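You operate a simulated robot arm through the tools that you are given. There is no shell and no other tool.

The job below is to be done with a simulated robot arm. You get a single attempt, and the scene is never put back.

## Task
Swap the clock's dead battery for the one with the latest date, then try the dial light.
Fine: the dead battery goes in the tin; shut the battery cover and put the tin's lid back on.

It is judged by the outcome, as a careful person would: the job done as asked, and still so three seconds after it is handed in. It fails if anything else is knocked over, pushed out of place, dropped, spilled or broken. Lids that push on must go on centred and level and be pressed home; caps that screw on are set level and turned clockwise until they are tight.

## Robot
A 7-joint arm with a two-finger parallel gripper, fixed in place. Base frame: the origin is at the foot of the arm, x ahead of it, y to its left, z up; the work surface is at about z = 0.8. Lengths are in m, angles in rad, forces in N, time in s.
With the tool pointing down near the work surface it reaches from about 0.3 to 0.7 m from the base axis. Its first joint turns from -1.152 to 1.152 rad. Payload 1.57 kg.
Tool frame: the origin (TCP) lies between the finger pads and is the grasp point; the fingertips stand 0.03 m ahead of it; z points along the fingers, y is the line along which they close. Largest opening 0.11 m; finger width 0.024, thickness 0.012; the body of the gripper, 0.048 by 0.112 m, starts 0.078 m behind the TCP.
Orientation is that of the tool frame in the base frame, as a unit quaternion [w, x, y, z]. With the fingers straight down and closing along the base's y, the tool's x points along the base's -x, its y along +y and its z along -z.

## Interface
- The arm moves only by the tool send_rows. Its argument "increments" is one flat list of numbers, 7 for each row, row after row: the shift along the tool's x, y, z in m, then the turn, a rotation vector about the tool's x, y, z in rad, then the opening in per cent of the stroke, from 0 (shut) to 100 (fully open). In form: [tx, ty, tz, ax, ay, az, fingers, tx, ty, tz, ax, ay, az, fingers, ...]. A call has 1 to 20 rows; each row is the pose to reach, as a shift and turn from the pose commanded when the call began, along the tool's axes at that moment. Each row takes 0.2 s and may step no farther than 0.05 m and 0.15 rad from the row before; otherwise, or with a gripper value out of range, the whole call is refused. Where a pose cannot be reached the arm comes as near as it can. A force on the tool above 90 N (or 10 N above the force at the start of the call, whichever is more), or a blocked arm, ends the call early, and 0.2 s more pass. The fingers move at their own pace (about 0.108 m/s each) and stop on an object; they squeeze with about 27 N. The grip force told is the motor's: it shows also when the fingers shut on nothing. Time passes only in rows, and 0.2 s behind the last, so rows that repeat a pose let the fingers close. It gives the time, the measured TCP pose, the force on the tool (base axes), the opening and the grip force at its end, in the units of the frame above (readings bear some noise), with the torque about the TCP (base axes, N m) and any sound that the robot's microphone picked up.
- Cameras (640 x 400 px; columns grow to the right, rows downward): "scene" is fixed at [0.1499, -0.3955, 1.378]; the picture's right is [0.85, -0.52, 0.00], its down [-0.42, -0.68, -0.61] and it looks along [0.32, 0.52, -0.79] (base axes); focal length 214 px, centre (320, 200). "wrist" rides on the gripper at [0.07, 0.016, -0.141] in the tool frame; the picture's right is [-0.23, 0.97, 0.00], its down [-0.86, -0.20, -0.48] and it looks along [-0.47, -0.11, 0.88] (tool axes); focal length 222 px, centre (320, 200). There is no depth. A picture from a camera that has moved, and an enlarged one, comes with that camera's place and axes in the base frame and with its lens.
- camera(camera): a new picture of that camera. The clock stands still meanwhile.
- enlarge(camera, box): a new picture of the part [left, top, right, bottom] of that camera's present view, enlarged. The clock stands still meanwhile.
- job_done(): hands the job in; it is judged then, once.

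Nothing tells you positions but the pictures and the camera data. Unless the task says otherwise, let go and move clear before handing in.

The tools are called after ">>>" by a JSON object that holds its "op" and its "data". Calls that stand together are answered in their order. send_rows: Moves the arm, as the interface text tells. Its arguments: {"type":"object","properties":{"increments":{"type":"array","items":{"type":"number"}}},"required":["increments"]} The other tools are called the same way: camera (camera) takes a picture; enlarge (camera, box) takes an enlarged picture of a part of a camera's view; job_done () hands the job in.

At the start:

```text
clock: 0.0
ee_pos: [0.4013, -0.1194, 1.2345]
ee_rot: [0.001, -0.001, 1.0, 0.0]
ft_force: [0.2, -0.8, 0.1]
wrist_torque: [0.02, 0.04, 0.0]
finger_gap: 0.1098
grip_force: 0.1
```

scene: 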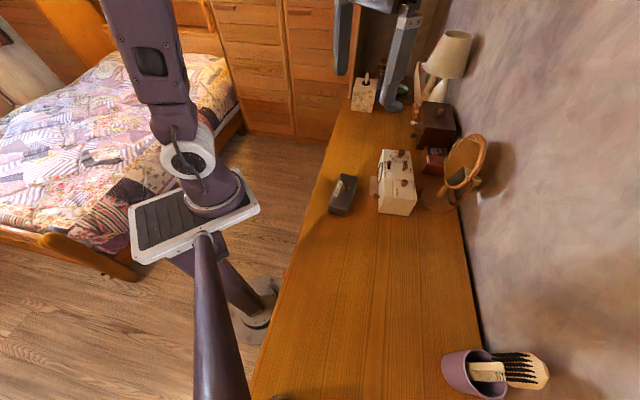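
wrist: 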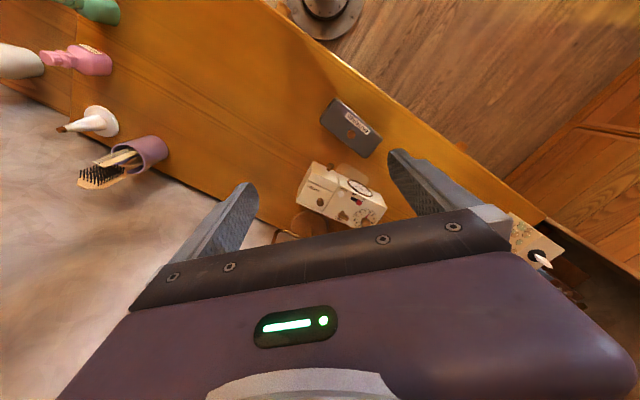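

I see a desk with a cream box-like clock, a dark box beside it (perhaps the tin), a mirror, a lamp and a card stand. I will look closer before moving.

>>> {"op": "enlarge", "data": {"camera": "scene", "box": [310, 130, 470, 230]}}

>>> {"op": "enlarge", "data": {"camera": "scene", "box": [330, 0, 490, 100]}}

>>> {"op": "enlarge", "data": {"camera": "wrist", "box": [270, 80, 430, 240]}}

>>> {"op": "enlarge", "data": {"camera": "wrist", "box": [480, 180, 640, 320]}}

```text
4.00 times, centred on (390, 180) of scene
camera zoom: at [0.1499, -0.3955, 1.378], right [0.85, -0.52, 0.0], down [-0.42, -0.68, -0.61], along [0.32, 0.52, -0.79], focal length 858 px, centre (40, 280)
```

zoom: 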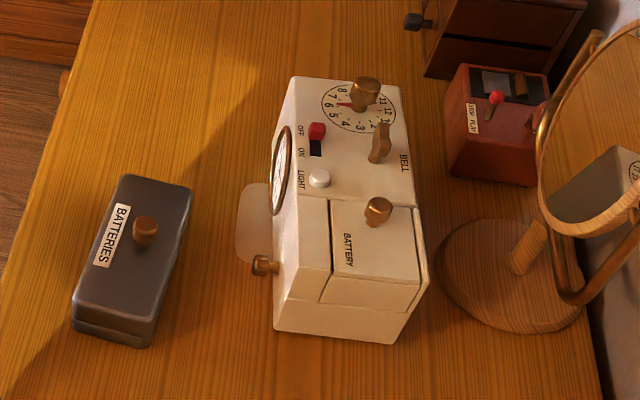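

```text
4.00 times, centred on (410, 50) of scene
camera zoom: at [0.1499, -0.3955, 1.378], right [0.85, -0.52, 0.0], down [-0.42, -0.68, -0.61], along [0.32, 0.52, -0.79], focal length 858 px, centre (-40, 800)
```

zoom: 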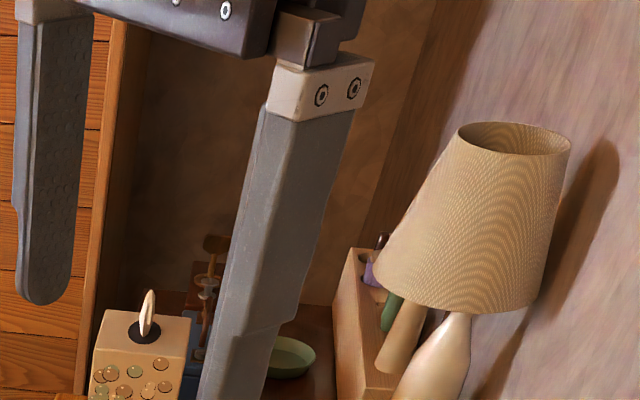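

```text
2.50 times, centred on (350, 160) of wrist
camera zoom: at [0.3319, -0.1028, 1.3771], right [0.23, 0.97, 0.0], down [0.86, -0.2, 0.48], along [0.47, -0.11, -0.88], focal length 555 px, centre (245, 300)
```

zoom: 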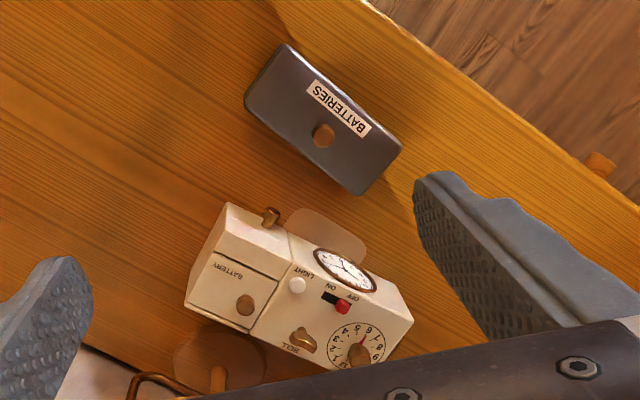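

```text
2.86 times, centred on (560, 250) of wrist
camera zoom: at [0.3319, -0.1028, 1.3771], right [0.23, 0.97, 0.0], down [0.86, -0.2, 0.48], along [0.47, -0.11, -0.88], focal length 635 px, centre (-366, 57)
```

zoom: 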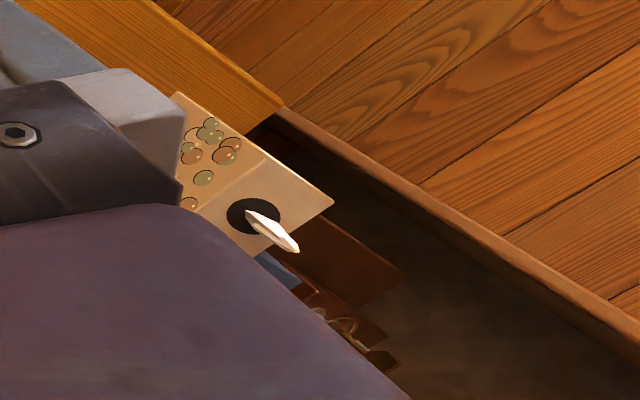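

The clock stands near (0.58, -0.11) with its top at about z 0.9. It has a BATTERY cover, a LIGHT button, a BELL key and an OFF/ON switch. The BATTERIES tin is near (0.455, -0.06), with a knob on its lid. I'll lower the wrist camera for a closer look.

>>> {"op": "send_rows", "data": {"increments": [-0.01, 0.005, 0.04, 0, 0, 0, 100, -0.02, 0.01, 0.08, 0, 0, 0, 100, -0.035, 0.015, 0.12, 0, 0, 0, 100, -0.05, 0.02, 0.15, 0, 0, 0, 100, -0.05, 0.02, 0.15, 0, 0, 0, 100]}}

>>> {"op": "camera", "data": {"camera": "wrist"}}

>>> {"op": "camera", "data": {"camera": "scene"}}

```text
clock: 1.2
ee_pos: [0.4516, -0.0976, 1.0865]
ee_rot: [0.0, -0.001, 1.0, 0.0]
ft_force: [1.1, 0.4, 0.8]
wrist_torque: [-0.01, 0.04, 0.0]
finger_gap: 0.11
grip_force: 0.1
```

```text
taken
camera wrist: at [0.3814, -0.0826, 1.2276], right [0.23, 0.97, 0.0], down [0.86, -0.2, 0.48], along [0.47, -0.11, -0.88], focal length 222 px, centre (320, 200)
```

wrist: 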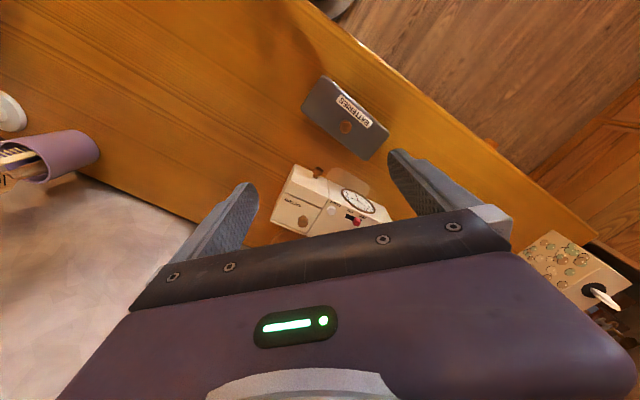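

```text
taken
```

scene: 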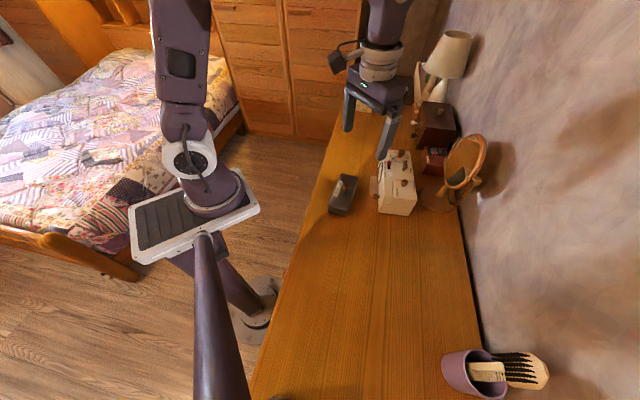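

The wrist view shows the tin and clock partly behind the fingers. I'll enlarge this view now for detail.

>>> {"op": "enlarge", "data": {"camera": "wrist", "box": [260, 60, 420, 260]}}

>>> {"op": "enlarge", "data": {"camera": "scene", "box": [365, 140, 445, 220]}}

>>> {"op": "enlarge", "data": {"camera": "scene", "box": [400, 90, 500, 220]}}

```text
2.00 times, centred on (340, 160) of wrist
camera zoom: at [0.3814, -0.0826, 1.2276], right [0.23, 0.97, 0.0], down [0.86, -0.2, 0.48], along [0.47, -0.11, -0.88], focal length 444 px, centre (280, 280)
```

zoom: 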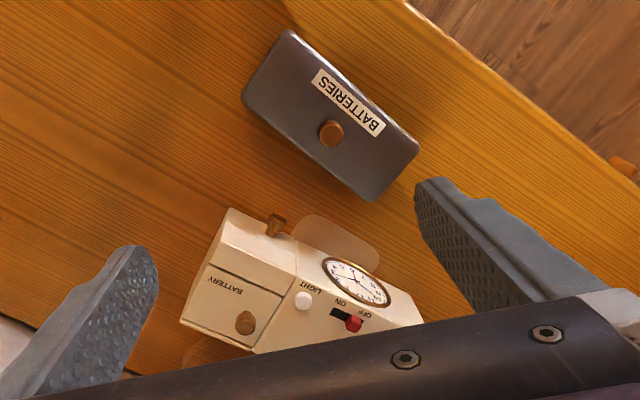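

```text
5.00 times, centred on (405, 180) of scene
camera zoom: at [0.1499, -0.3955, 1.378], right [0.85, -0.52, 0.0], down [-0.42, -0.68, -0.61], along [0.32, 0.52, -0.79], focal length 1072 px, centre (-105, 300)
```

zoom: 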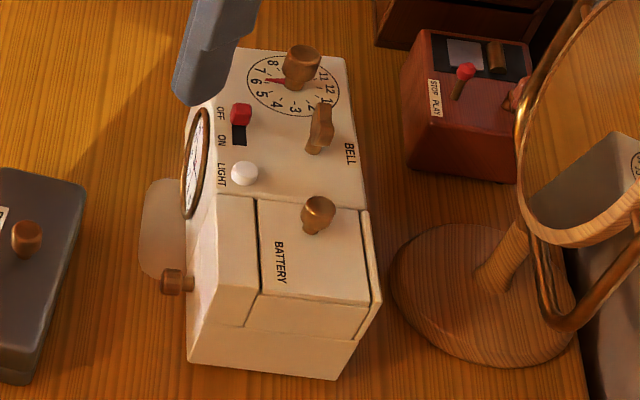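

```text
3.08 times, centred on (450, 155) of scene
camera zoom: at [0.1499, -0.3955, 1.378], right [0.85, -0.52, 0.0], down [-0.42, -0.68, -0.61], along [0.32, 0.52, -0.79], focal length 660 px, centre (-80, 338)
```

zoom: 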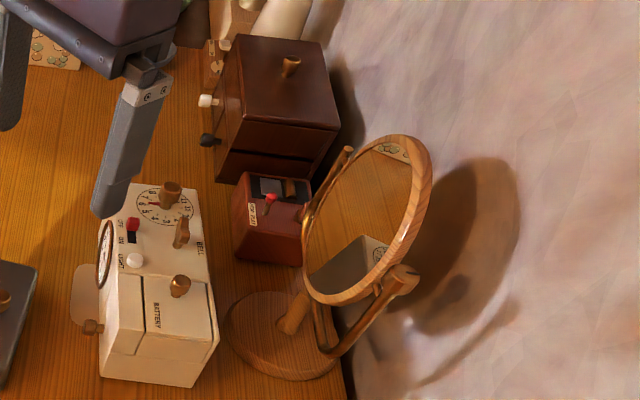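

Next I'll move the wrist camera over the battery end of the clock, staying high enough to clear its knobs.

>>> {"op": "send_rows", "data": {"increments": [-0.035, -0.012, 0.015, 0, 0, 0, 100, -0.07, -0.025, 0.03, 0, 0, 0, 100, -0.105, -0.04, 0.045, 0, 0, 0, 100, -0.14, -0.05, 0.06, 0, 0, 0, 100, -0.14, -0.05, 0.06, 0, 0, 0, 100]}}

>>> {"op": "camera", "data": {"camera": "wrist"}}

>>> {"op": "enlarge", "data": {"camera": "wrist", "box": [240, 20, 440, 220]}}

```text
clock: 2.4
ee_pos: [0.5919, -0.1491, 1.0266]
ee_rot: [0.0, 0.001, 1.0, 0.0]
ft_force: [-0.1, 0.2, -0.4]
wrist_torque: [0.01, 0.0, 0.01]
finger_gap: 0.1099
grip_force: 0.0
```

```text
taken
camera wrist: at [0.5219, -0.1328, 1.1672], right [0.23, 0.97, 0.0], down [0.86, -0.2, 0.48], along [0.47, -0.11, -0.88], focal length 222 px, centre (320, 200)
```

wrist: 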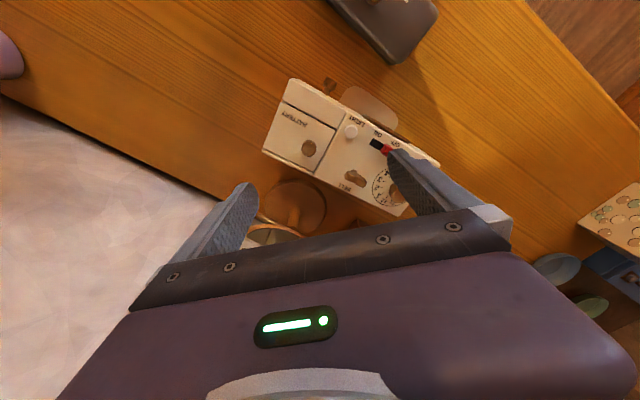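

```text
2.00 times, centred on (340, 120) of wrist
camera zoom: at [0.5219, -0.1328, 1.1672], right [0.23, 0.97, 0.0], down [0.86, -0.2, 0.48], along [0.47, -0.11, -0.88], focal length 444 px, centre (280, 360)
```

zoom: 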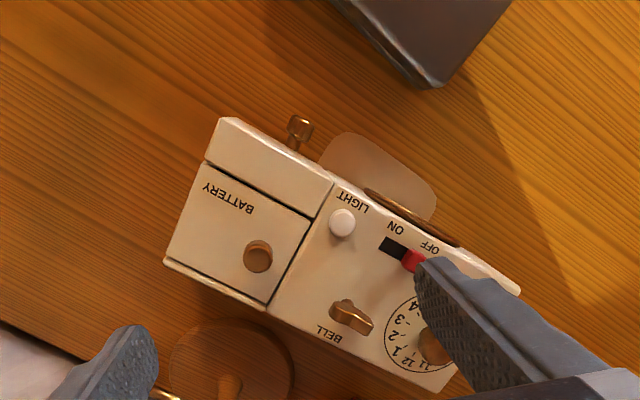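

I can see the battery cover panel with its knob near the clock body, and a brass knob on the clock's front. I need more magnification to tell whether the cover is hinged or slides.

>>> {"op": "enlarge", "data": {"camera": "scene", "box": [372, 172, 422, 220]}}

>>> {"op": "enlarge", "data": {"camera": "wrist", "box": [255, 65, 355, 180]}}

```text
8.33 times, centred on (397, 196) of scene
camera zoom: at [0.1499, -0.3955, 1.378], right [0.85, -0.52, 0.0], down [-0.42, -0.68, -0.61], along [0.32, 0.52, -0.79], focal length 1787 px, centre (-322, 233)
```

zoom: 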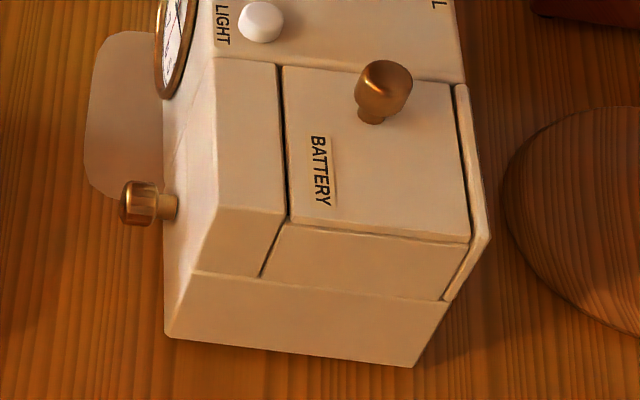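

```text
3.48 times, centred on (305, 122) of wrist
camera zoom: at [0.5219, -0.1328, 1.1672], right [0.23, 0.97, 0.0], down [0.86, -0.2, 0.48], along [0.47, -0.11, -0.88], focal length 773 px, centre (372, 470)
```

zoom: 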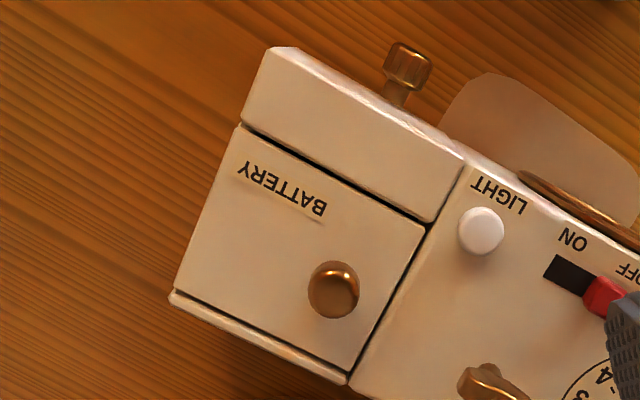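

The cover seems to be a top panel between two walls. I'll open the tin first, so next I move over it for a close look at the lid and knob.

>>> {"op": "send_rows", "data": {"increments": [0.035, 0.021, 0, 0, 0, 0, 100, 0.07, 0.042, 0, 0, 0, 0, 100, 0.105, 0.063, 0.01, 0, 0, 0, 100, 0.137, 0.084, 0.04, 0, 0, 0, 100, 0.137, 0.084, 0.077, 0, 0, 0, 100, 0.137, 0.084, 0.077, 0, 0, 0, 100]}}

>>> {"op": "camera", "data": {"camera": "wrist"}}

>>> {"op": "enlarge", "data": {"camera": "wrist", "box": [240, 20, 440, 220]}}

>>> {"op": "enlarge", "data": {"camera": "scene", "box": [315, 160, 385, 225]}}

```text
clock: 3.8
ee_pos: [0.454, -0.0649, 0.9482]
ee_rot: [0.0, 0.0, 1.0, 0.0]
ft_force: [-1.2, 0.4, -0.1]
wrist_torque: [0.0, 0.03, -0.01]
finger_gap: 0.1101
grip_force: 0.1
```

```text
taken
camera wrist: at [0.3852, -0.0487, 1.0891], right [0.23, 0.97, 0.0], down [0.86, -0.2, 0.48], along [0.47, -0.11, -0.88], focal length 222 px, centre (320, 200)
```

wrist: 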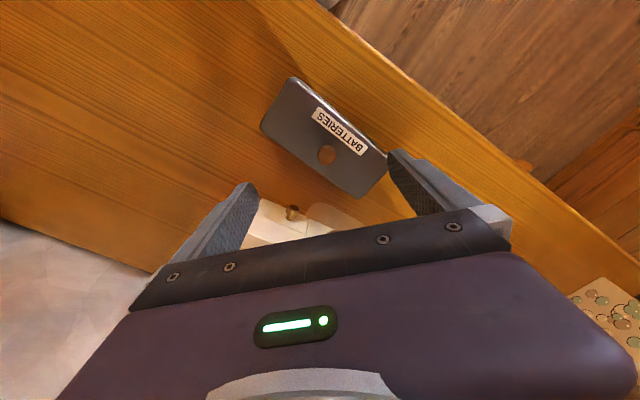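

```text
2.00 times, centred on (340, 120) of wrist
camera zoom: at [0.3852, -0.0487, 1.0891], right [0.23, 0.97, 0.0], down [0.86, -0.2, 0.48], along [0.47, -0.11, -0.88], focal length 444 px, centre (280, 360)
```

zoom: 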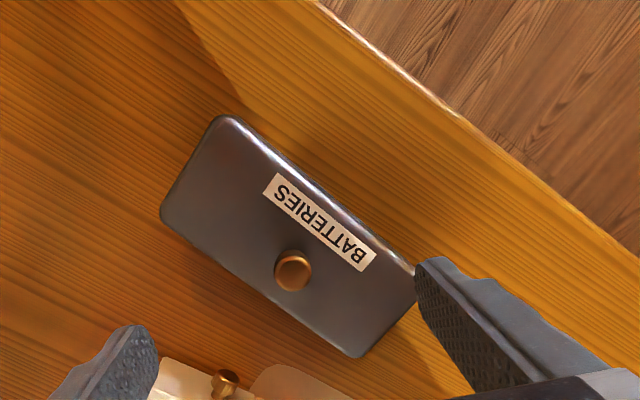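

```text
6.15 times, centred on (350, 192) of scene
camera zoom: at [0.1499, -0.3955, 1.378], right [0.85, -0.52, 0.0], down [-0.42, -0.68, -0.61], along [0.32, 0.52, -0.79], focal length 1320 px, centre (135, 246)
```

zoom: 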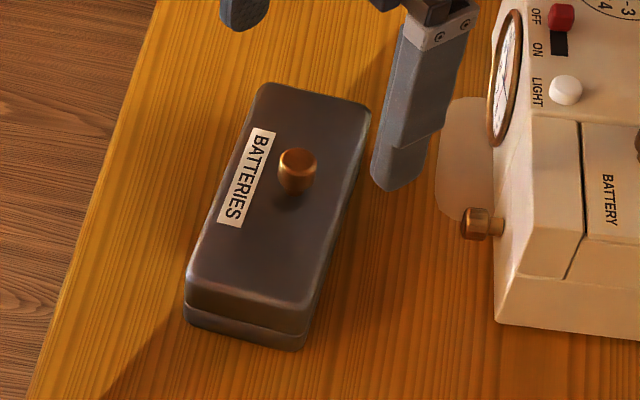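

The tin's long axis lies about 39° from base x. Its lid top is at about z 0.84, and the knob top is at about (0.452, -0.057, 0.873). I'll turn the gripper to match the tin and centre it over the knob.

>>> {"op": "send_rows", "data": {"increments": [0.001, 0.004, 0, 0, 0, -0.14, 80, 0.002, 0.008, 0, 0, 0, -0.28, 60, 0.002, 0.008, 0, 0, 0, -0.42, 50, 0.002, 0.008, 0, 0, 0, -0.56, 50, 0.002, 0.008, 0, 0, 0, -0.68, 50, 0.002, 0.008, 0.02, 0, 0, -0.68, 50, 0.002, 0.008, 0.02, 0, 0, -0.68, 50]}}

>>> {"op": "camera", "data": {"camera": "wrist"}}

>>> {"op": "enlarge", "data": {"camera": "scene", "box": [315, 140, 395, 225]}}

```text
clock: 5.4
ee_pos: [0.4526, -0.0575, 0.9288]
ee_rot: [-0.001, -0.334, 0.943, 0.0]
ft_force: [0.2, -0.4, 0.1]
wrist_torque: [-0.01, -0.01, 0.0]
finger_gap: 0.0545
grip_force: 0.0
```

```text
taken
camera wrist: at [0.3884, -0.0885, 1.0702], right [-0.44, 0.9, 0.0], down [0.79, 0.38, 0.48], along [0.43, 0.21, -0.88], focal length 222 px, centre (320, 200)
```

wrist: 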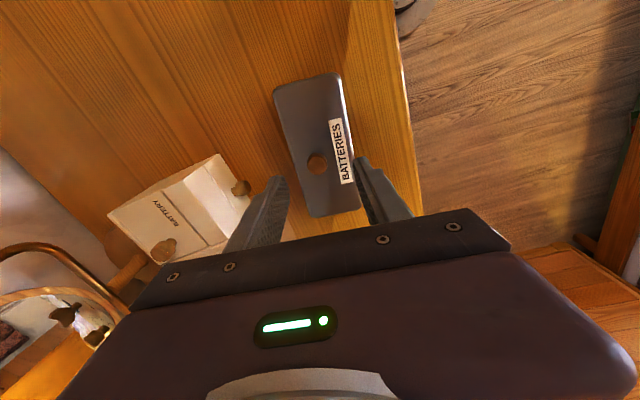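

```text
4.71 times, centred on (355, 182) of scene
camera zoom: at [0.1499, -0.3955, 1.378], right [0.85, -0.52, 0.0], down [-0.42, -0.68, -0.61], along [0.32, 0.52, -0.79], focal length 1009 px, centre (155, 282)
```

zoom: 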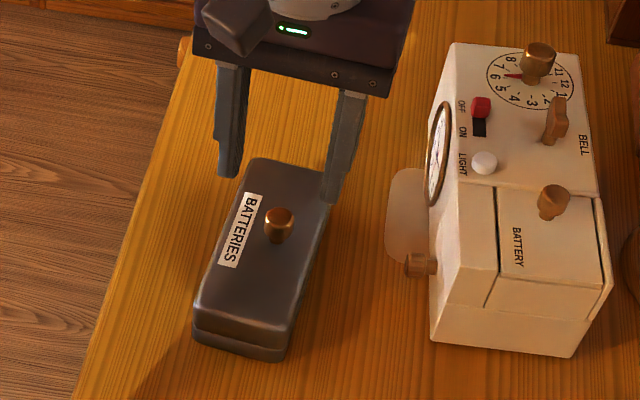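

The knob lies almost under the tool centre. I'll enlarge to fix the offset before going down.

>>> {"op": "enlarge", "data": {"camera": "wrist", "box": [260, 60, 380, 220]}}

```text
2.50 times, centred on (320, 140) of wrist
camera zoom: at [0.3884, -0.0885, 1.0702], right [-0.44, 0.9, 0.0], down [0.79, 0.38, 0.48], along [0.43, 0.21, -0.88], focal length 555 px, centre (320, 350)
```

zoom: 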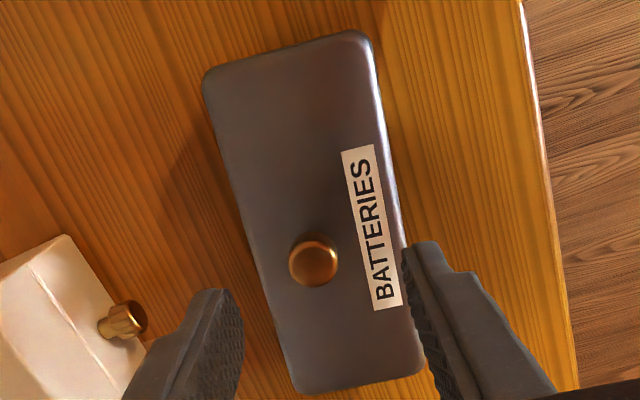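

The knob is about 4 mm along tool x and -3 mm along tool y from the TCP. I'll correct for that, descend so the fingertips stop just above the lid, and close on the knob.

>>> {"op": "send_rows", "data": {"increments": [0.004, -0.003, 0, 0, 0, 0, 50, 0.004, -0.003, 0.025, 0, 0, 0, 50, 0.004, -0.003, 0.045, 0, 0, 0, 50, 0.004, -0.003, 0.045, 0, 0, 0, 50]}}

>>> {"op": "enlarge", "data": {"camera": "wrist", "box": [240, 60, 400, 220]}}

>>> {"op": "enlarge", "data": {"camera": "scene", "box": [315, 140, 395, 225]}}

```text
clock: 6.4
ee_pos: [0.4513, -0.0618, 0.8829]
ee_rot: [0.0, -0.334, 0.943, -0.001]
ft_force: [0.0, 0.3, 0.2]
wrist_torque: [-0.01, -0.04, 0.01]
finger_gap: 0.0549
grip_force: 0.1
```

```text
2.50 times, centred on (320, 140) of wrist
camera zoom: at [0.3871, -0.0931, 1.0247], right [-0.44, 0.9, 0.0], down [0.79, 0.38, 0.48], along [0.43, 0.21, -0.88], focal length 555 px, centre (320, 350)
```

zoom: 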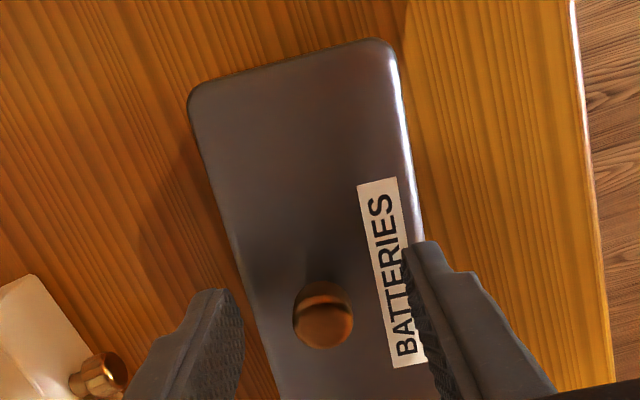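

```text
4.71 times, centred on (355, 182) of scene
camera zoom: at [0.1499, -0.3955, 1.378], right [0.85, -0.52, 0.0], down [-0.42, -0.68, -0.61], along [0.32, 0.52, -0.79], focal length 1009 px, centre (155, 282)
```

zoom: 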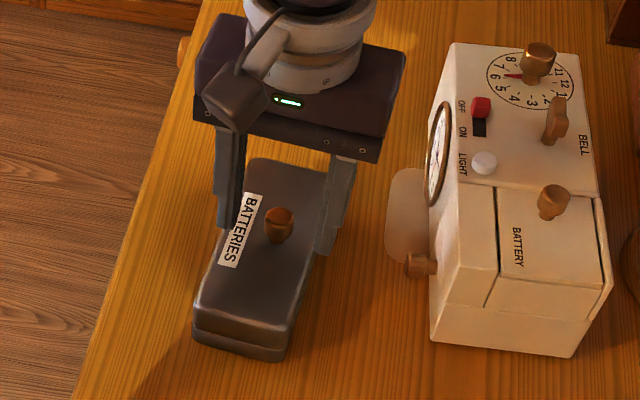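

The knob is centred between the fingers. I'll close on it.

>>> {"op": "send_rows", "data": {"increments": [0, 0, 0, 0, 0, 0, 30, 0, 0, 0, 0, 0, 0, 0, 0, 0, 0, 0, 0, 0, 0, 0, 0, 0, 0, 0, 0, 0]}}

>>> {"op": "enlarge", "data": {"camera": "scene", "box": [315, 140, 395, 225]}}

```text
clock: 7.4
ee_pos: [0.4522, -0.0616, 0.8844]
ee_rot: [0.0, -0.333, 0.943, 0.0]
ft_force: [-0.1, -0.4, -0.1]
wrist_torque: [0.0, 0.0, 0.0]
finger_gap: 0.0184
grip_force: 27.2
heard: snap
```

```text
4.71 times, centred on (355, 182) of scene
camera zoom: at [0.1499, -0.3955, 1.378], right [0.85, -0.52, 0.0], down [-0.42, -0.68, -0.61], along [0.32, 0.52, -0.79], focal length 1009 px, centre (155, 282)
```

zoom: 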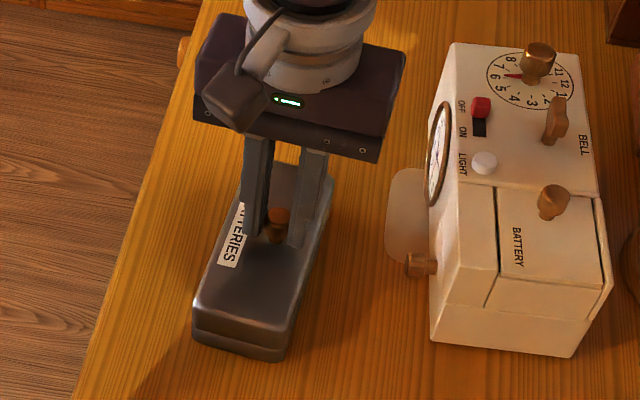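

The knob is gripped at a gap of 18 mm and I heard a snap, possibly the lid's catch. I'll lift straight up slowly.

>>> {"op": "send_rows", "data": {"increments": [0, 0, -0.006, 0, 0, 0, 0, 0, 0, -0.015, 0, 0, 0, 0, 0, 0, -0.03, 0, 0, 0, 0, 0, 0, -0.05, 0, 0, 0, 0, 0, 0, -0.05, 0, 0, 0, 0]}}

>>> {"op": "enlarge", "data": {"camera": "scene", "box": [305, 130, 405, 235]}}

>>> {"op": "camera", "data": {"camera": "wrist"}}

```text
clock: 8.6
ee_pos: [0.4513, -0.0612, 0.9348]
ee_rot: [0.0, -0.334, 0.943, 0.0]
ft_force: [0.1, -0.1, -0.9]
wrist_torque: [-0.01, -0.02, 0.03]
finger_gap: 0.0185
grip_force: 26.9
```

```text
3.81 times, centred on (355, 182) of scene
camera zoom: at [0.1499, -0.3955, 1.378], right [0.85, -0.52, 0.0], down [-0.42, -0.68, -0.61], along [0.32, 0.52, -0.79], focal length 817 px, centre (187, 267)
```

zoom: 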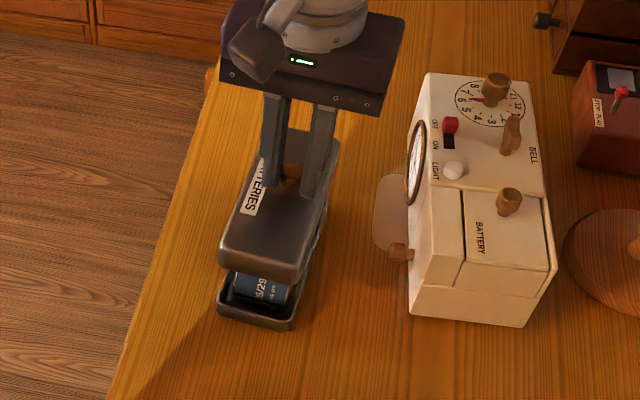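

```text
taken
camera wrist: at [0.3869, -0.0934, 1.0752], right [-0.44, 0.9, 0.0], down [0.79, 0.38, 0.48], along [0.43, 0.21, -0.88], focal length 222 px, centre (320, 200)
```

wrist: 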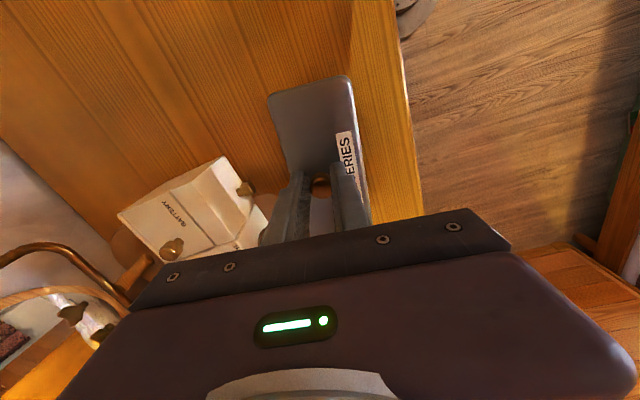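

The lid is off and batteries lie across the tin. I'll set the lid on clear table near (0.40, -0.26), keeping its heading, and come down gently until I feel contact.

>>> {"op": "send_rows", "data": {"increments": [0, 0, -0.02, 0, 0, 0, 0, 0.033, -0.0245, -0.02, 0, 0, 0, 0, 0.066, -0.049, -0.02, 0, 0, 0, 0, 0.099, -0.0735, -0.02, 0, 0, 0, 0, 0.132, -0.098, -0.02, 0, 0, 0, 0, 0.165, -0.1225, -0.02, 0, 0, 0, 0, 0.165, -0.1225, 0.02, 0, 0, 0, 0, 0.165, -0.1225, 0.045, 0, 0, 0, 0, 0.165, -0.1225, 0.045, 0, 0, 0, 0]}}

>>> {"op": "camera", "data": {"camera": "scene"}}

>>> {"op": "enlarge", "data": {"camera": "scene", "box": [265, 160, 385, 290]}}

```text
clock: 10.6
ee_pos: [0.3991, -0.2611, 0.8891]
ee_rot: [0.001, -0.334, 0.943, -0.001]
ft_force: [-0.1, 0.4, -0.4]
wrist_torque: [-0.02, 0.01, -0.01]
finger_gap: 0.0184
grip_force: 26.9
```

```text
taken
```

scene: 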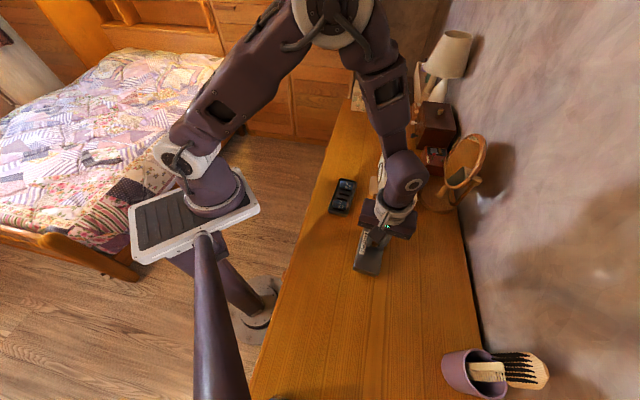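

```text
3.08 times, centred on (325, 225) of scene
camera zoom: at [0.1499, -0.3955, 1.378], right [0.85, -0.52, 0.0], down [-0.42, -0.68, -0.61], along [0.32, 0.52, -0.79], focal length 660 px, centre (305, 123)
```

zoom: 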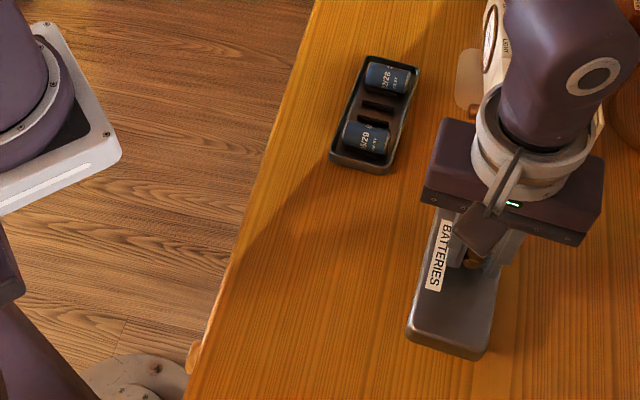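

The tin holds two batteries, with at least one empty slot between them. I'll lower the lid gently the last few millimetres to the table.

>>> {"op": "send_rows", "data": {"increments": [0, 0, 0.004, 0, 0, 0, 0, 0, 0, 0.008, 0, 0, 0, 0, 0, 0, 0.008, 0, 0, 0, 0]}}

>>> {"op": "enlarge", "data": {"camera": "scene", "box": [325, 200, 405, 290]}}

>>> {"op": "enlarge", "data": {"camera": "scene", "box": [320, 170, 365, 220]}}

```text
clock: 11.4
ee_pos: [0.4011, -0.2609, 0.8826]
ee_rot: [-0.001, -0.335, 0.942, -0.001]
ft_force: [0.1, -0.4, -0.9]
wrist_torque: [-0.02, 0.01, 0.02]
finger_gap: 0.0184
grip_force: 27.0
```

```text
4.44 times, centred on (365, 245) of scene
camera zoom: at [0.1499, -0.3955, 1.378], right [0.85, -0.52, 0.0], down [-0.42, -0.68, -0.61], along [0.32, 0.52, -0.79], focal length 953 px, centre (120, 0)
```

zoom: 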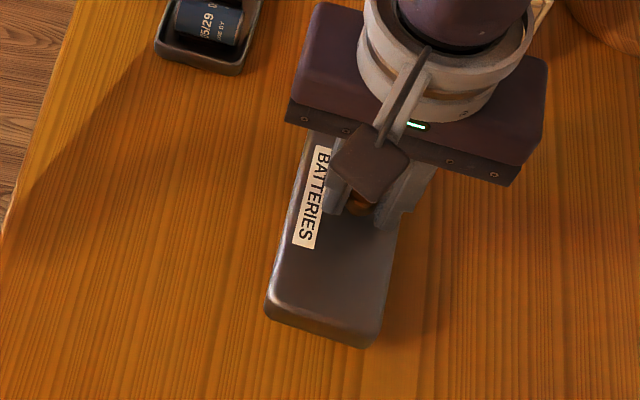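

```text
8.00 times, centred on (342, 195) of scene
camera zoom: at [0.1499, -0.3955, 1.378], right [0.85, -0.52, 0.0], down [-0.42, -0.68, -0.61], along [0.32, 0.52, -0.79], focal length 1716 px, centre (140, 240)
```

zoom: 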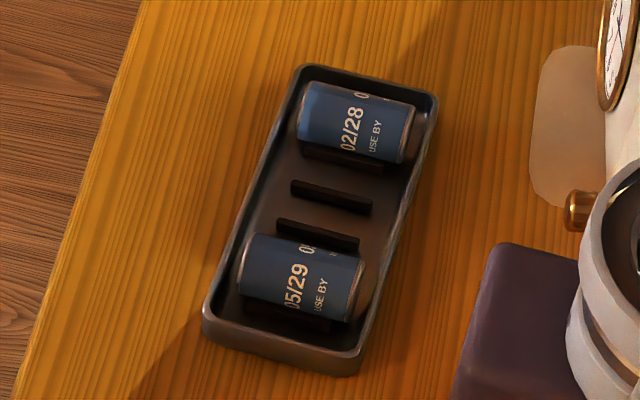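

The dates read "USE BY 02/28" and "USE BY 05/29", so the near battery (05/29) looks the latest. I'm still lowering the lid.

>>> {"op": "send_rows", "data": {"increments": [0, 0, 0.003, 0, 0, 0, 0, 0, 0, 0.006, 0, 0, 0, 0, 0, 0, 0.006, 0, 0, 0, 0]}}

>>> {"op": "enlarge", "data": {"camera": "scene", "box": [325, 200, 405, 290]}}

```text
clock: 12.2
ee_pos: [0.4019, -0.2607, 0.8742]
ee_rot: [0.0, -0.333, 0.943, -0.001]
ft_force: [-0.8, -0.6, 0.4]
wrist_torque: [-0.03, 0.01, 0.01]
finger_gap: 0.0186
grip_force: 26.5
```

```text
4.44 times, centred on (365, 245) of scene
camera zoom: at [0.1499, -0.3955, 1.378], right [0.85, -0.52, 0.0], down [-0.42, -0.68, -0.61], along [0.32, 0.52, -0.79], focal length 953 px, centre (120, 0)
```

zoom: 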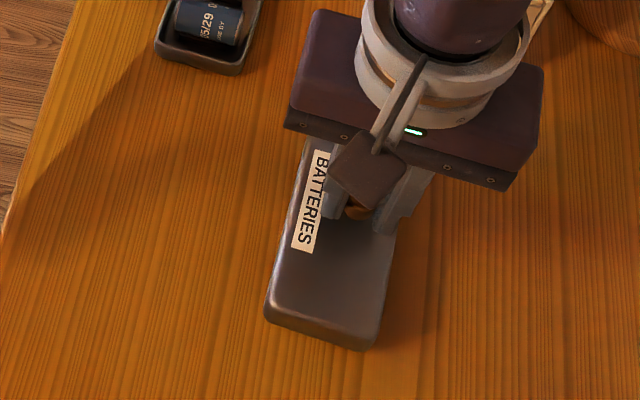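

No contact yet at z 0.874, so I'm lowering further in small steps.

>>> {"op": "send_rows", "data": {"increments": [0, 0, 0.003, 0, 0, 0, 0, 0, 0, 0.005, 0, 0, 0, 0, 0, 0, 0.005, 0, 0, 0, 0]}}

```text
clock: 13.0
ee_pos: [0.4002, -0.261, 0.87]
ee_rot: [0.001, -0.334, 0.943, 0.0]
ft_force: [-0.4, -0.8, 0.0]
wrist_torque: [-0.01, -0.01, -0.02]
finger_gap: 0.0185
grip_force: 27.1
```

>>> {"op": "send_rows", "data": {"increments": [0, 0, 0.002, 0, 0, 0, 0, 0, 0, 0.004, 0, 0, 0, 0, 0, 0, 0.004, 0, 0, 0, 0]}}

>>> {"op": "enlarge", "data": {"camera": "scene", "box": [325, 200, 405, 290]}}

```text
clock: 13.8
ee_pos: [0.4, -0.2613, 0.8663]
ee_rot: [0.0, -0.334, 0.943, 0.0]
ft_force: [-0.3, 0.8, -0.4]
wrist_torque: [-0.03, 0.02, 0.0]
finger_gap: 0.0187
grip_force: 26.8
```

```text
4.44 times, centred on (365, 245) of scene
camera zoom: at [0.1499, -0.3955, 1.378], right [0.85, -0.52, 0.0], down [-0.42, -0.68, -0.61], along [0.32, 0.52, -0.79], focal length 953 px, centre (120, 0)
```

zoom: 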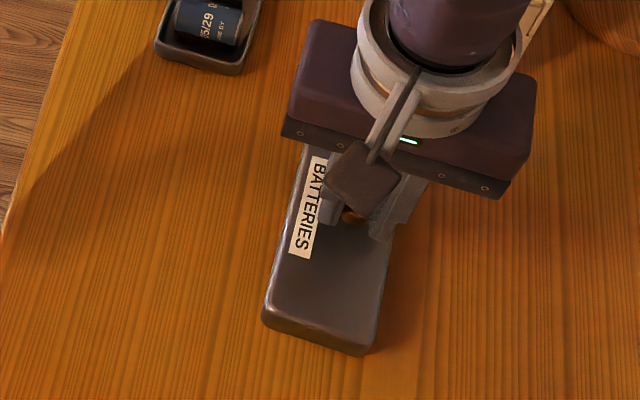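

>>> {"op": "send_rows", "data": {"increments": [0, 0, 0.002, 0, 0, 0, 0, 0, 0, 0.003, 0, 0, 0, 0, 0, 0, 0.003, 0, 0, 0, 0]}}

```text
clock: 14.6
ee_pos: [0.4007, -0.2611, 0.8644]
ee_rot: [0.0, -0.334, 0.943, -0.001]
ft_force: [-3.4, 4.5, 32.5]
wrist_torque: [0.26, -0.07, 0.03]
finger_gap: 0.0187
grip_force: 26.7
```

The lid is down (32 N). I'll ease off slightly, release and rise.

>>> {"op": "send_rows", "data": {"increments": [0, 0, -0.001, 0, 0, 0, 0, 0, 0, -0.001, 0, 0, 0, 50, 0, 0, -0.001, 0, 0, 0, 50, 0, 0, -0.03, 0, 0, 0, 50, 0, 0, -0.075, 0, 0, 0, 50, 0, 0, -0.12, 0, 0, 0, 50]}}

>>> {"op": "camera", "data": {"camera": "scene"}}

>>> {"op": "camera", "data": {"camera": "wrist"}}

```text
clock: 16.0
ee_pos: [0.3991, -0.26, 0.9838]
ee_rot: [0.001, -0.334, 0.943, 0.001]
ft_force: [-0.6, -0.3, -0.1]
wrist_torque: [0.0, 0.01, 0.02]
finger_gap: 0.0549
grip_force: 0.1
```

```text
taken
```

scene: 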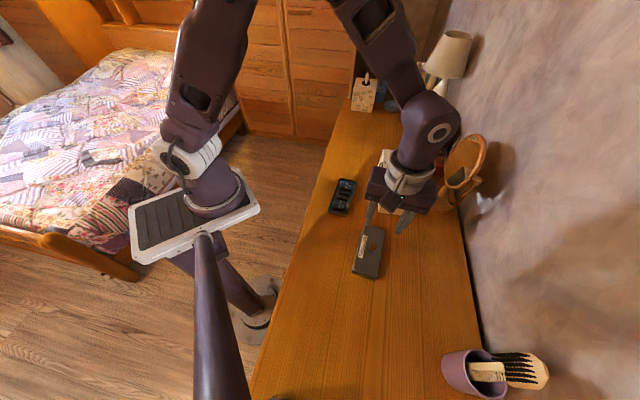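

```text
taken
camera wrist: at [0.3355, -0.2913, 1.1246], right [-0.44, 0.9, 0.0], down [0.79, 0.38, 0.48], along [0.43, 0.21, -0.88], focal length 222 px, centre (320, 200)
```

wrist: 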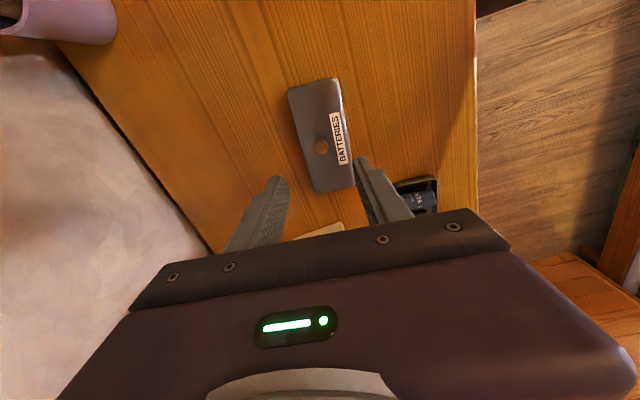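

The lid is resting flat at (0.400, -0.261). Next I'll go over the battery cover's knob, near (0.58, -0.162, 0.92), with the finger line square to the clock's long axis (about 49°) for a look.

>>> {"op": "send_rows", "data": {"increments": [-0.04, -0.0076, -0.02, 0, 0, -0.035, 50, -0.081, -0.0152, -0.02, 0, 0, -0.07, 50, -0.1215, -0.023, -0.02, 0, 0, -0.105, 50, -0.162, -0.03, -0.02, 0, 0, -0.14, 50, -0.2024, -0.0379, -0.02, 0, 0, -0.177, 50, -0.2024, -0.0379, -0.01, 0, 0, -0.177, 50]}}

>>> {"op": "camera", "data": {"camera": "wrist"}}

>>> {"op": "enlarge", "data": {"camera": "wrist", "box": [250, 60, 400, 220]}}

>>> {"op": "enlarge", "data": {"camera": "scene", "box": [362, 150, 432, 220]}}

```text
clock: 17.4
ee_pos: [0.5826, -0.1629, 0.9926]
ee_rot: [0.0, -0.417, 0.909, -0.001]
ft_force: [0.7, 0.9, 0.0]
wrist_torque: [0.0, 0.01, 0.05]
finger_gap: 0.055
grip_force: 0.0
```

```text
taken
camera wrist: at [0.5241, -0.2047, 1.1343], right [-0.59, 0.81, 0.0], down [0.71, 0.52, 0.48], along [0.39, 0.28, -0.88], focal length 222 px, centre (320, 200)
```

wrist: 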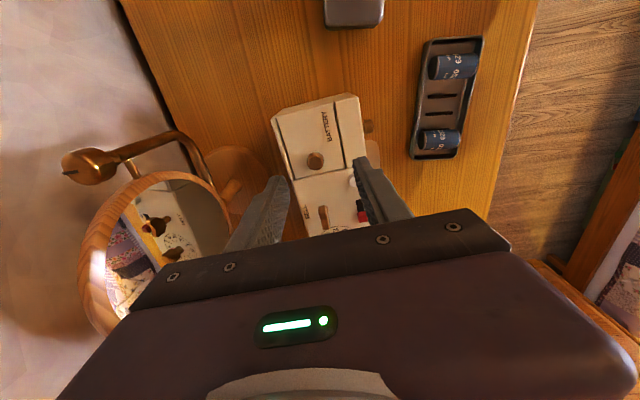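

```text
2.50 times, centred on (325, 140) of wrist
camera zoom: at [0.5241, -0.2047, 1.1343], right [-0.59, 0.81, 0.0], down [0.71, 0.52, 0.48], along [0.39, 0.28, -0.88], focal length 555 px, centre (308, 350)
```

zoom: 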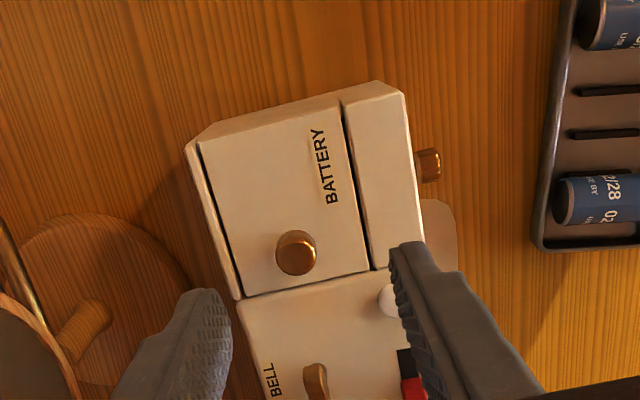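

```text
5.71 times, centred on (397, 185) of scene
camera zoom: at [0.15, -0.3954, 1.378], right [0.85, -0.52, 0.0], down [-0.42, -0.68, -0.61], along [0.32, 0.52, -0.79], focal length 1226 px, centre (-120, 286)
```

zoom: 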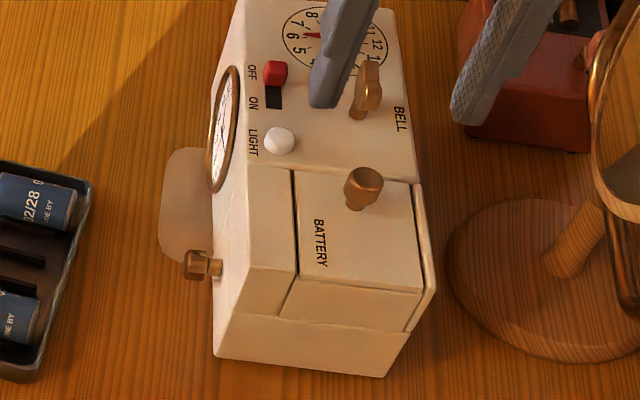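

The knob is 5 mm off along tool y, with its top near z 0.913 and the cover top near 0.889. I'll correct, descend around the knob and close on it.

>>> {"op": "send_rows", "data": {"increments": [0, -0.0055, 0.02, 0, 0, 0, 50, 0, -0.0055, 0.045, 0, 0, 0, 50, 0, -0.0055, 0.062, 0, 0, 0, 50, 0, -0.0055, 0.069, 0, 0, 0, 50, 0, -0.0055, 0.069, 0, 0, 0, 50]}}

>>> {"op": "enlarge", "data": {"camera": "wrist", "box": [250, 60, 400, 220]}}

>>> {"op": "enlarge", "data": {"camera": "scene", "box": [362, 150, 432, 220]}}

```text
clock: 18.6
ee_pos: [0.5855, -0.1664, 0.9242]
ee_rot: [-0.001, -0.415, 0.91, 0.001]
ft_force: [1.0, 0.1, 0.1]
wrist_torque: [-0.04, -0.03, 0.0]
finger_gap: 0.055
grip_force: 0.1
```

```text
2.50 times, centred on (325, 140) of wrist
camera zoom: at [0.528, -0.2087, 1.0651], right [-0.59, 0.81, 0.0], down [0.71, 0.52, 0.48], along [0.39, 0.28, -0.88], focal length 555 px, centre (308, 350)
```

zoom: 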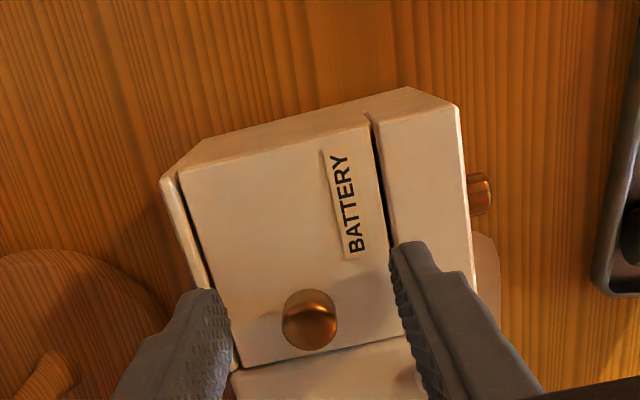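

```text
5.71 times, centred on (397, 185) of scene
camera zoom: at [0.1499, -0.3955, 1.378], right [0.85, -0.52, 0.0], down [-0.42, -0.68, -0.61], along [0.32, 0.52, -0.79], focal length 1226 px, centre (-120, 286)
```

zoom: 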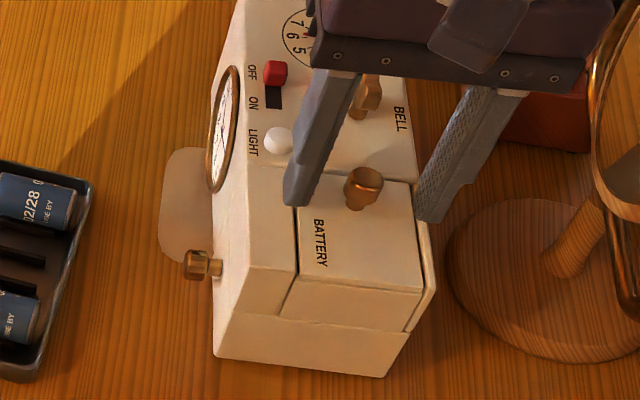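

The knob is centred between the fingers, so I'll close on it and try a very small lift.

>>> {"op": "send_rows", "data": {"increments": [0, 0, 0, 0, 0, 0, 25, 0, 0, 0, 0, 0, 0, 0, 0, 0, 0, 0, 0, 0, 0, 0, 0, 0, 0, 0, 0, 0]}}

>>> {"op": "send_rows", "data": {"increments": [0, 0, -0.002, 0, 0, 0, 0, 0, 0, -0.004, 0, 0, 0, 0]}}

>>> {"op": "enlarge", "data": {"camera": "scene", "box": [362, 150, 432, 220]}}

```text
clock: 19.6
ee_pos: [0.5867, -0.1673, 0.9243]
ee_rot: [0.0, -0.416, 0.909, 0.0]
ft_force: [2.7, -3.5, 0.1]
wrist_torque: [-0.16, -0.11, -0.05]
finger_gap: 0.0169
grip_force: 26.3
```

```text
clock: 20.2
ee_pos: [0.5858, -0.1655, 0.9273]
ee_rot: [-0.001, -0.416, 0.909, 0.0]
ft_force: [0.0, -0.1, -10.6]
wrist_torque: [-0.64, 0.39, -0.01]
finger_gap: 0.017
grip_force: 27.5
```

```text
5.71 times, centred on (397, 185) of scene
camera zoom: at [0.1501, -0.3955, 1.3779], right [0.85, -0.52, 0.0], down [-0.42, -0.68, -0.61], along [0.32, 0.52, -0.79], focal length 1226 px, centre (-120, 286)
```

zoom: 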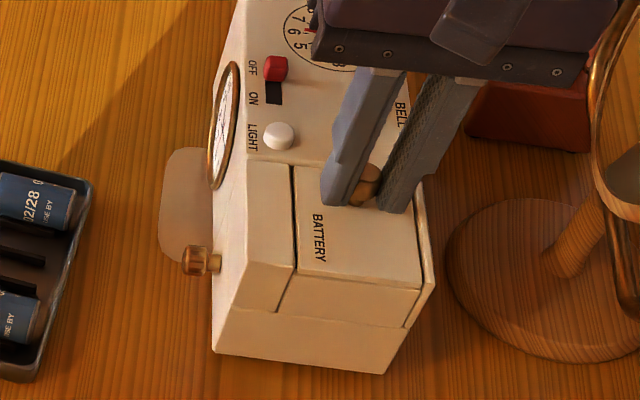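

Lifting raises the whole clock slightly (10 N), so the cover doesn't simply lift. I'll set it back down and try a tiny slide outward along the clock's length.

>>> {"op": "send_rows", "data": {"increments": [0, 0, 0.002, 0, 0, 0, 0, 0, 0, 0.004, 0, 0, 0, 0]}}

>>> {"op": "enlarge", "data": {"camera": "scene", "box": [362, 150, 432, 220]}}

>>> {"op": "send_rows", "data": {"increments": [0.0015, 0, 0, 0, 0, 0, 0, 0.003, 0, 0, 0, 0, 0, 0]}}

>>> {"op": "enlarge", "data": {"camera": "scene", "box": [362, 150, 432, 220]}}

```text
clock: 20.8
ee_pos: [0.587, -0.1666, 0.9259]
ee_rot: [0.001, -0.416, 0.909, 0.0]
ft_force: [-0.6, -1.7, -5.3]
wrist_torque: [0.34, -0.09, -0.04]
finger_gap: 0.0167
grip_force: 27.0
```

```text
5.71 times, centred on (397, 185) of scene
camera zoom: at [0.15, -0.3955, 1.378], right [0.85, -0.52, 0.0], down [-0.42, -0.68, -0.61], along [0.32, 0.52, -0.79], focal length 1226 px, centre (-120, 286)
```

zoom: 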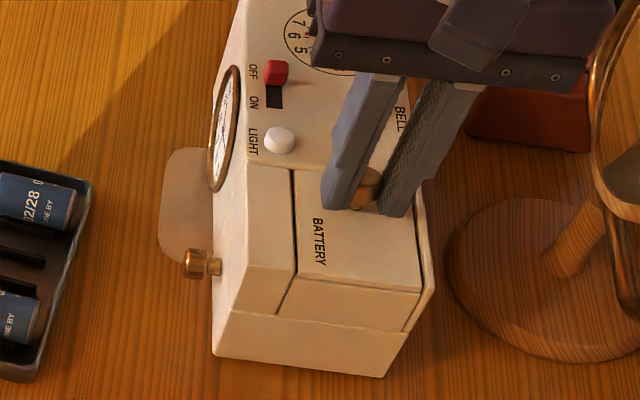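

```text
clock: 21.4
ee_pos: [0.5848, -0.1684, 0.9245]
ee_rot: [0.001, -0.417, 0.909, -0.001]
ft_force: [1.5, -1.1, 3.0]
wrist_torque: [0.33, -0.32, 0.05]
finger_gap: 0.0166
grip_force: 27.4
```

```text
5.71 times, centred on (397, 185) of scene
camera zoom: at [0.1499, -0.3955, 1.378], right [0.85, -0.52, 0.0], down [-0.42, -0.68, -0.61], along [0.32, 0.52, -0.79], focal length 1226 px, centre (-120, 286)
```

zoom: 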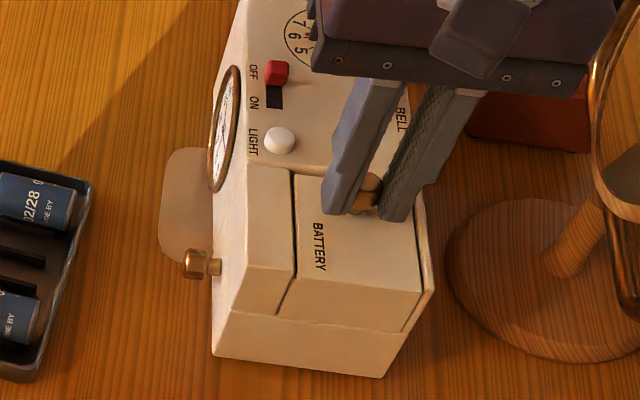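

The cover slid about 3 mm with very little force while the clock stayed still, so it's a sliding cover. I'll slide it on outward in stages.

>>> {"op": "send_rows", "data": {"increments": [0.004, 0, 0, 0, 0, 0, 0, 0.008, 0, 0, 0, 0, 0, 0, 0.012, 0, 0, 0, 0, 0, 0]}}

>>> {"op": "enlarge", "data": {"camera": "scene", "box": [362, 150, 432, 220]}}

```text
clock: 22.2
ee_pos: [0.5757, -0.1778, 0.9243]
ee_rot: [0.0, -0.416, 0.91, 0.0]
ft_force: [4.0, -1.9, 1.7]
wrist_torque: [-0.08, -0.1, -0.03]
finger_gap: 0.0167
grip_force: 26.8
```

```text
5.71 times, centred on (397, 185) of scene
camera zoom: at [0.15, -0.3955, 1.378], right [0.85, -0.52, 0.0], down [-0.42, -0.68, -0.61], along [0.32, 0.52, -0.79], focal length 1226 px, centre (-120, 286)
```

zoom: 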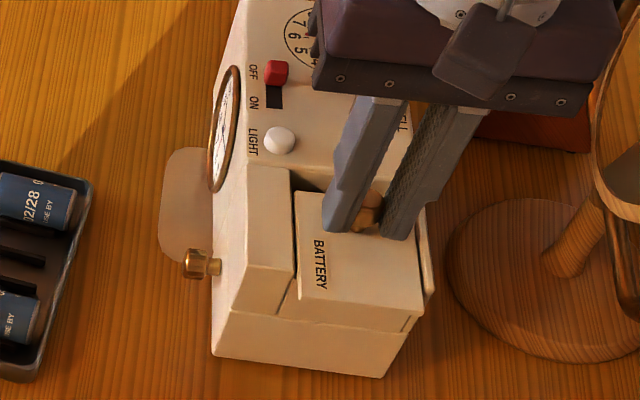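

It slides freely, leaving the top panel overhanging the end. I'll continue, watching for a stop.

>>> {"op": "send_rows", "data": {"increments": [0.005, -0.0005, 0, 0, 0, 0, 0, 0.01, -0.0005, 0, 0, 0, 0, 0, 0.015, -0.0005, 0, 0, 0, 0, 0, 0.02, -0.0005, 0, 0, 0, 0, 0]}}

>>> {"op": "enlarge", "data": {"camera": "scene", "box": [362, 150, 432, 220]}}

```text
clock: 23.2
ee_pos: [0.5622, -0.1943, 0.9244]
ee_rot: [0.0, -0.416, 0.91, 0.0]
ft_force: [2.0, -2.0, -2.6]
wrist_torque: [0.1, -0.18, -0.06]
finger_gap: 0.0166
grip_force: 27.0
```

```text
5.71 times, centred on (397, 185) of scene
camera zoom: at [0.15, -0.3955, 1.378], right [0.85, -0.52, 0.0], down [-0.42, -0.68, -0.61], along [0.32, 0.52, -0.79], focal length 1226 px, centre (-120, 286)
```

zoom: 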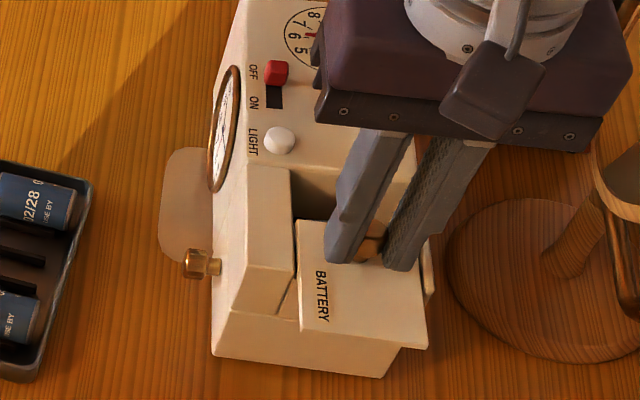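

>>> {"op": "send_rows", "data": {"increments": [0.005, -0.0003, 0, 0, 0, 0, 0, 0.01, -0.0003, 0, 0, 0, 0, 0, 0.012, -0.0003, 0, 0, 0, 0, 0]}}

>>> {"op": "enlarge", "data": {"camera": "scene", "box": [362, 150, 432, 220]}}

```text
clock: 24.0
ee_pos: [0.5556, -0.2019, 0.9241]
ee_rot: [0.0, -0.415, 0.91, 0.0]
ft_force: [-2.7, 4.0, 5.2]
wrist_torque: [0.13, 0.09, 0.02]
finger_gap: 0.0167
grip_force: 27.0
```

```text
5.71 times, centred on (397, 185) of scene
camera zoom: at [0.1497, -0.3953, 1.378], right [0.85, -0.52, 0.0], down [-0.42, -0.68, -0.61], along [0.32, 0.52, -0.79], focal length 1226 px, centre (-120, 286)
```

zoom: 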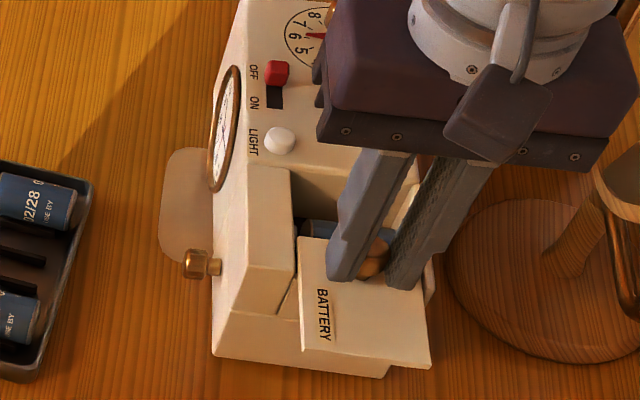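

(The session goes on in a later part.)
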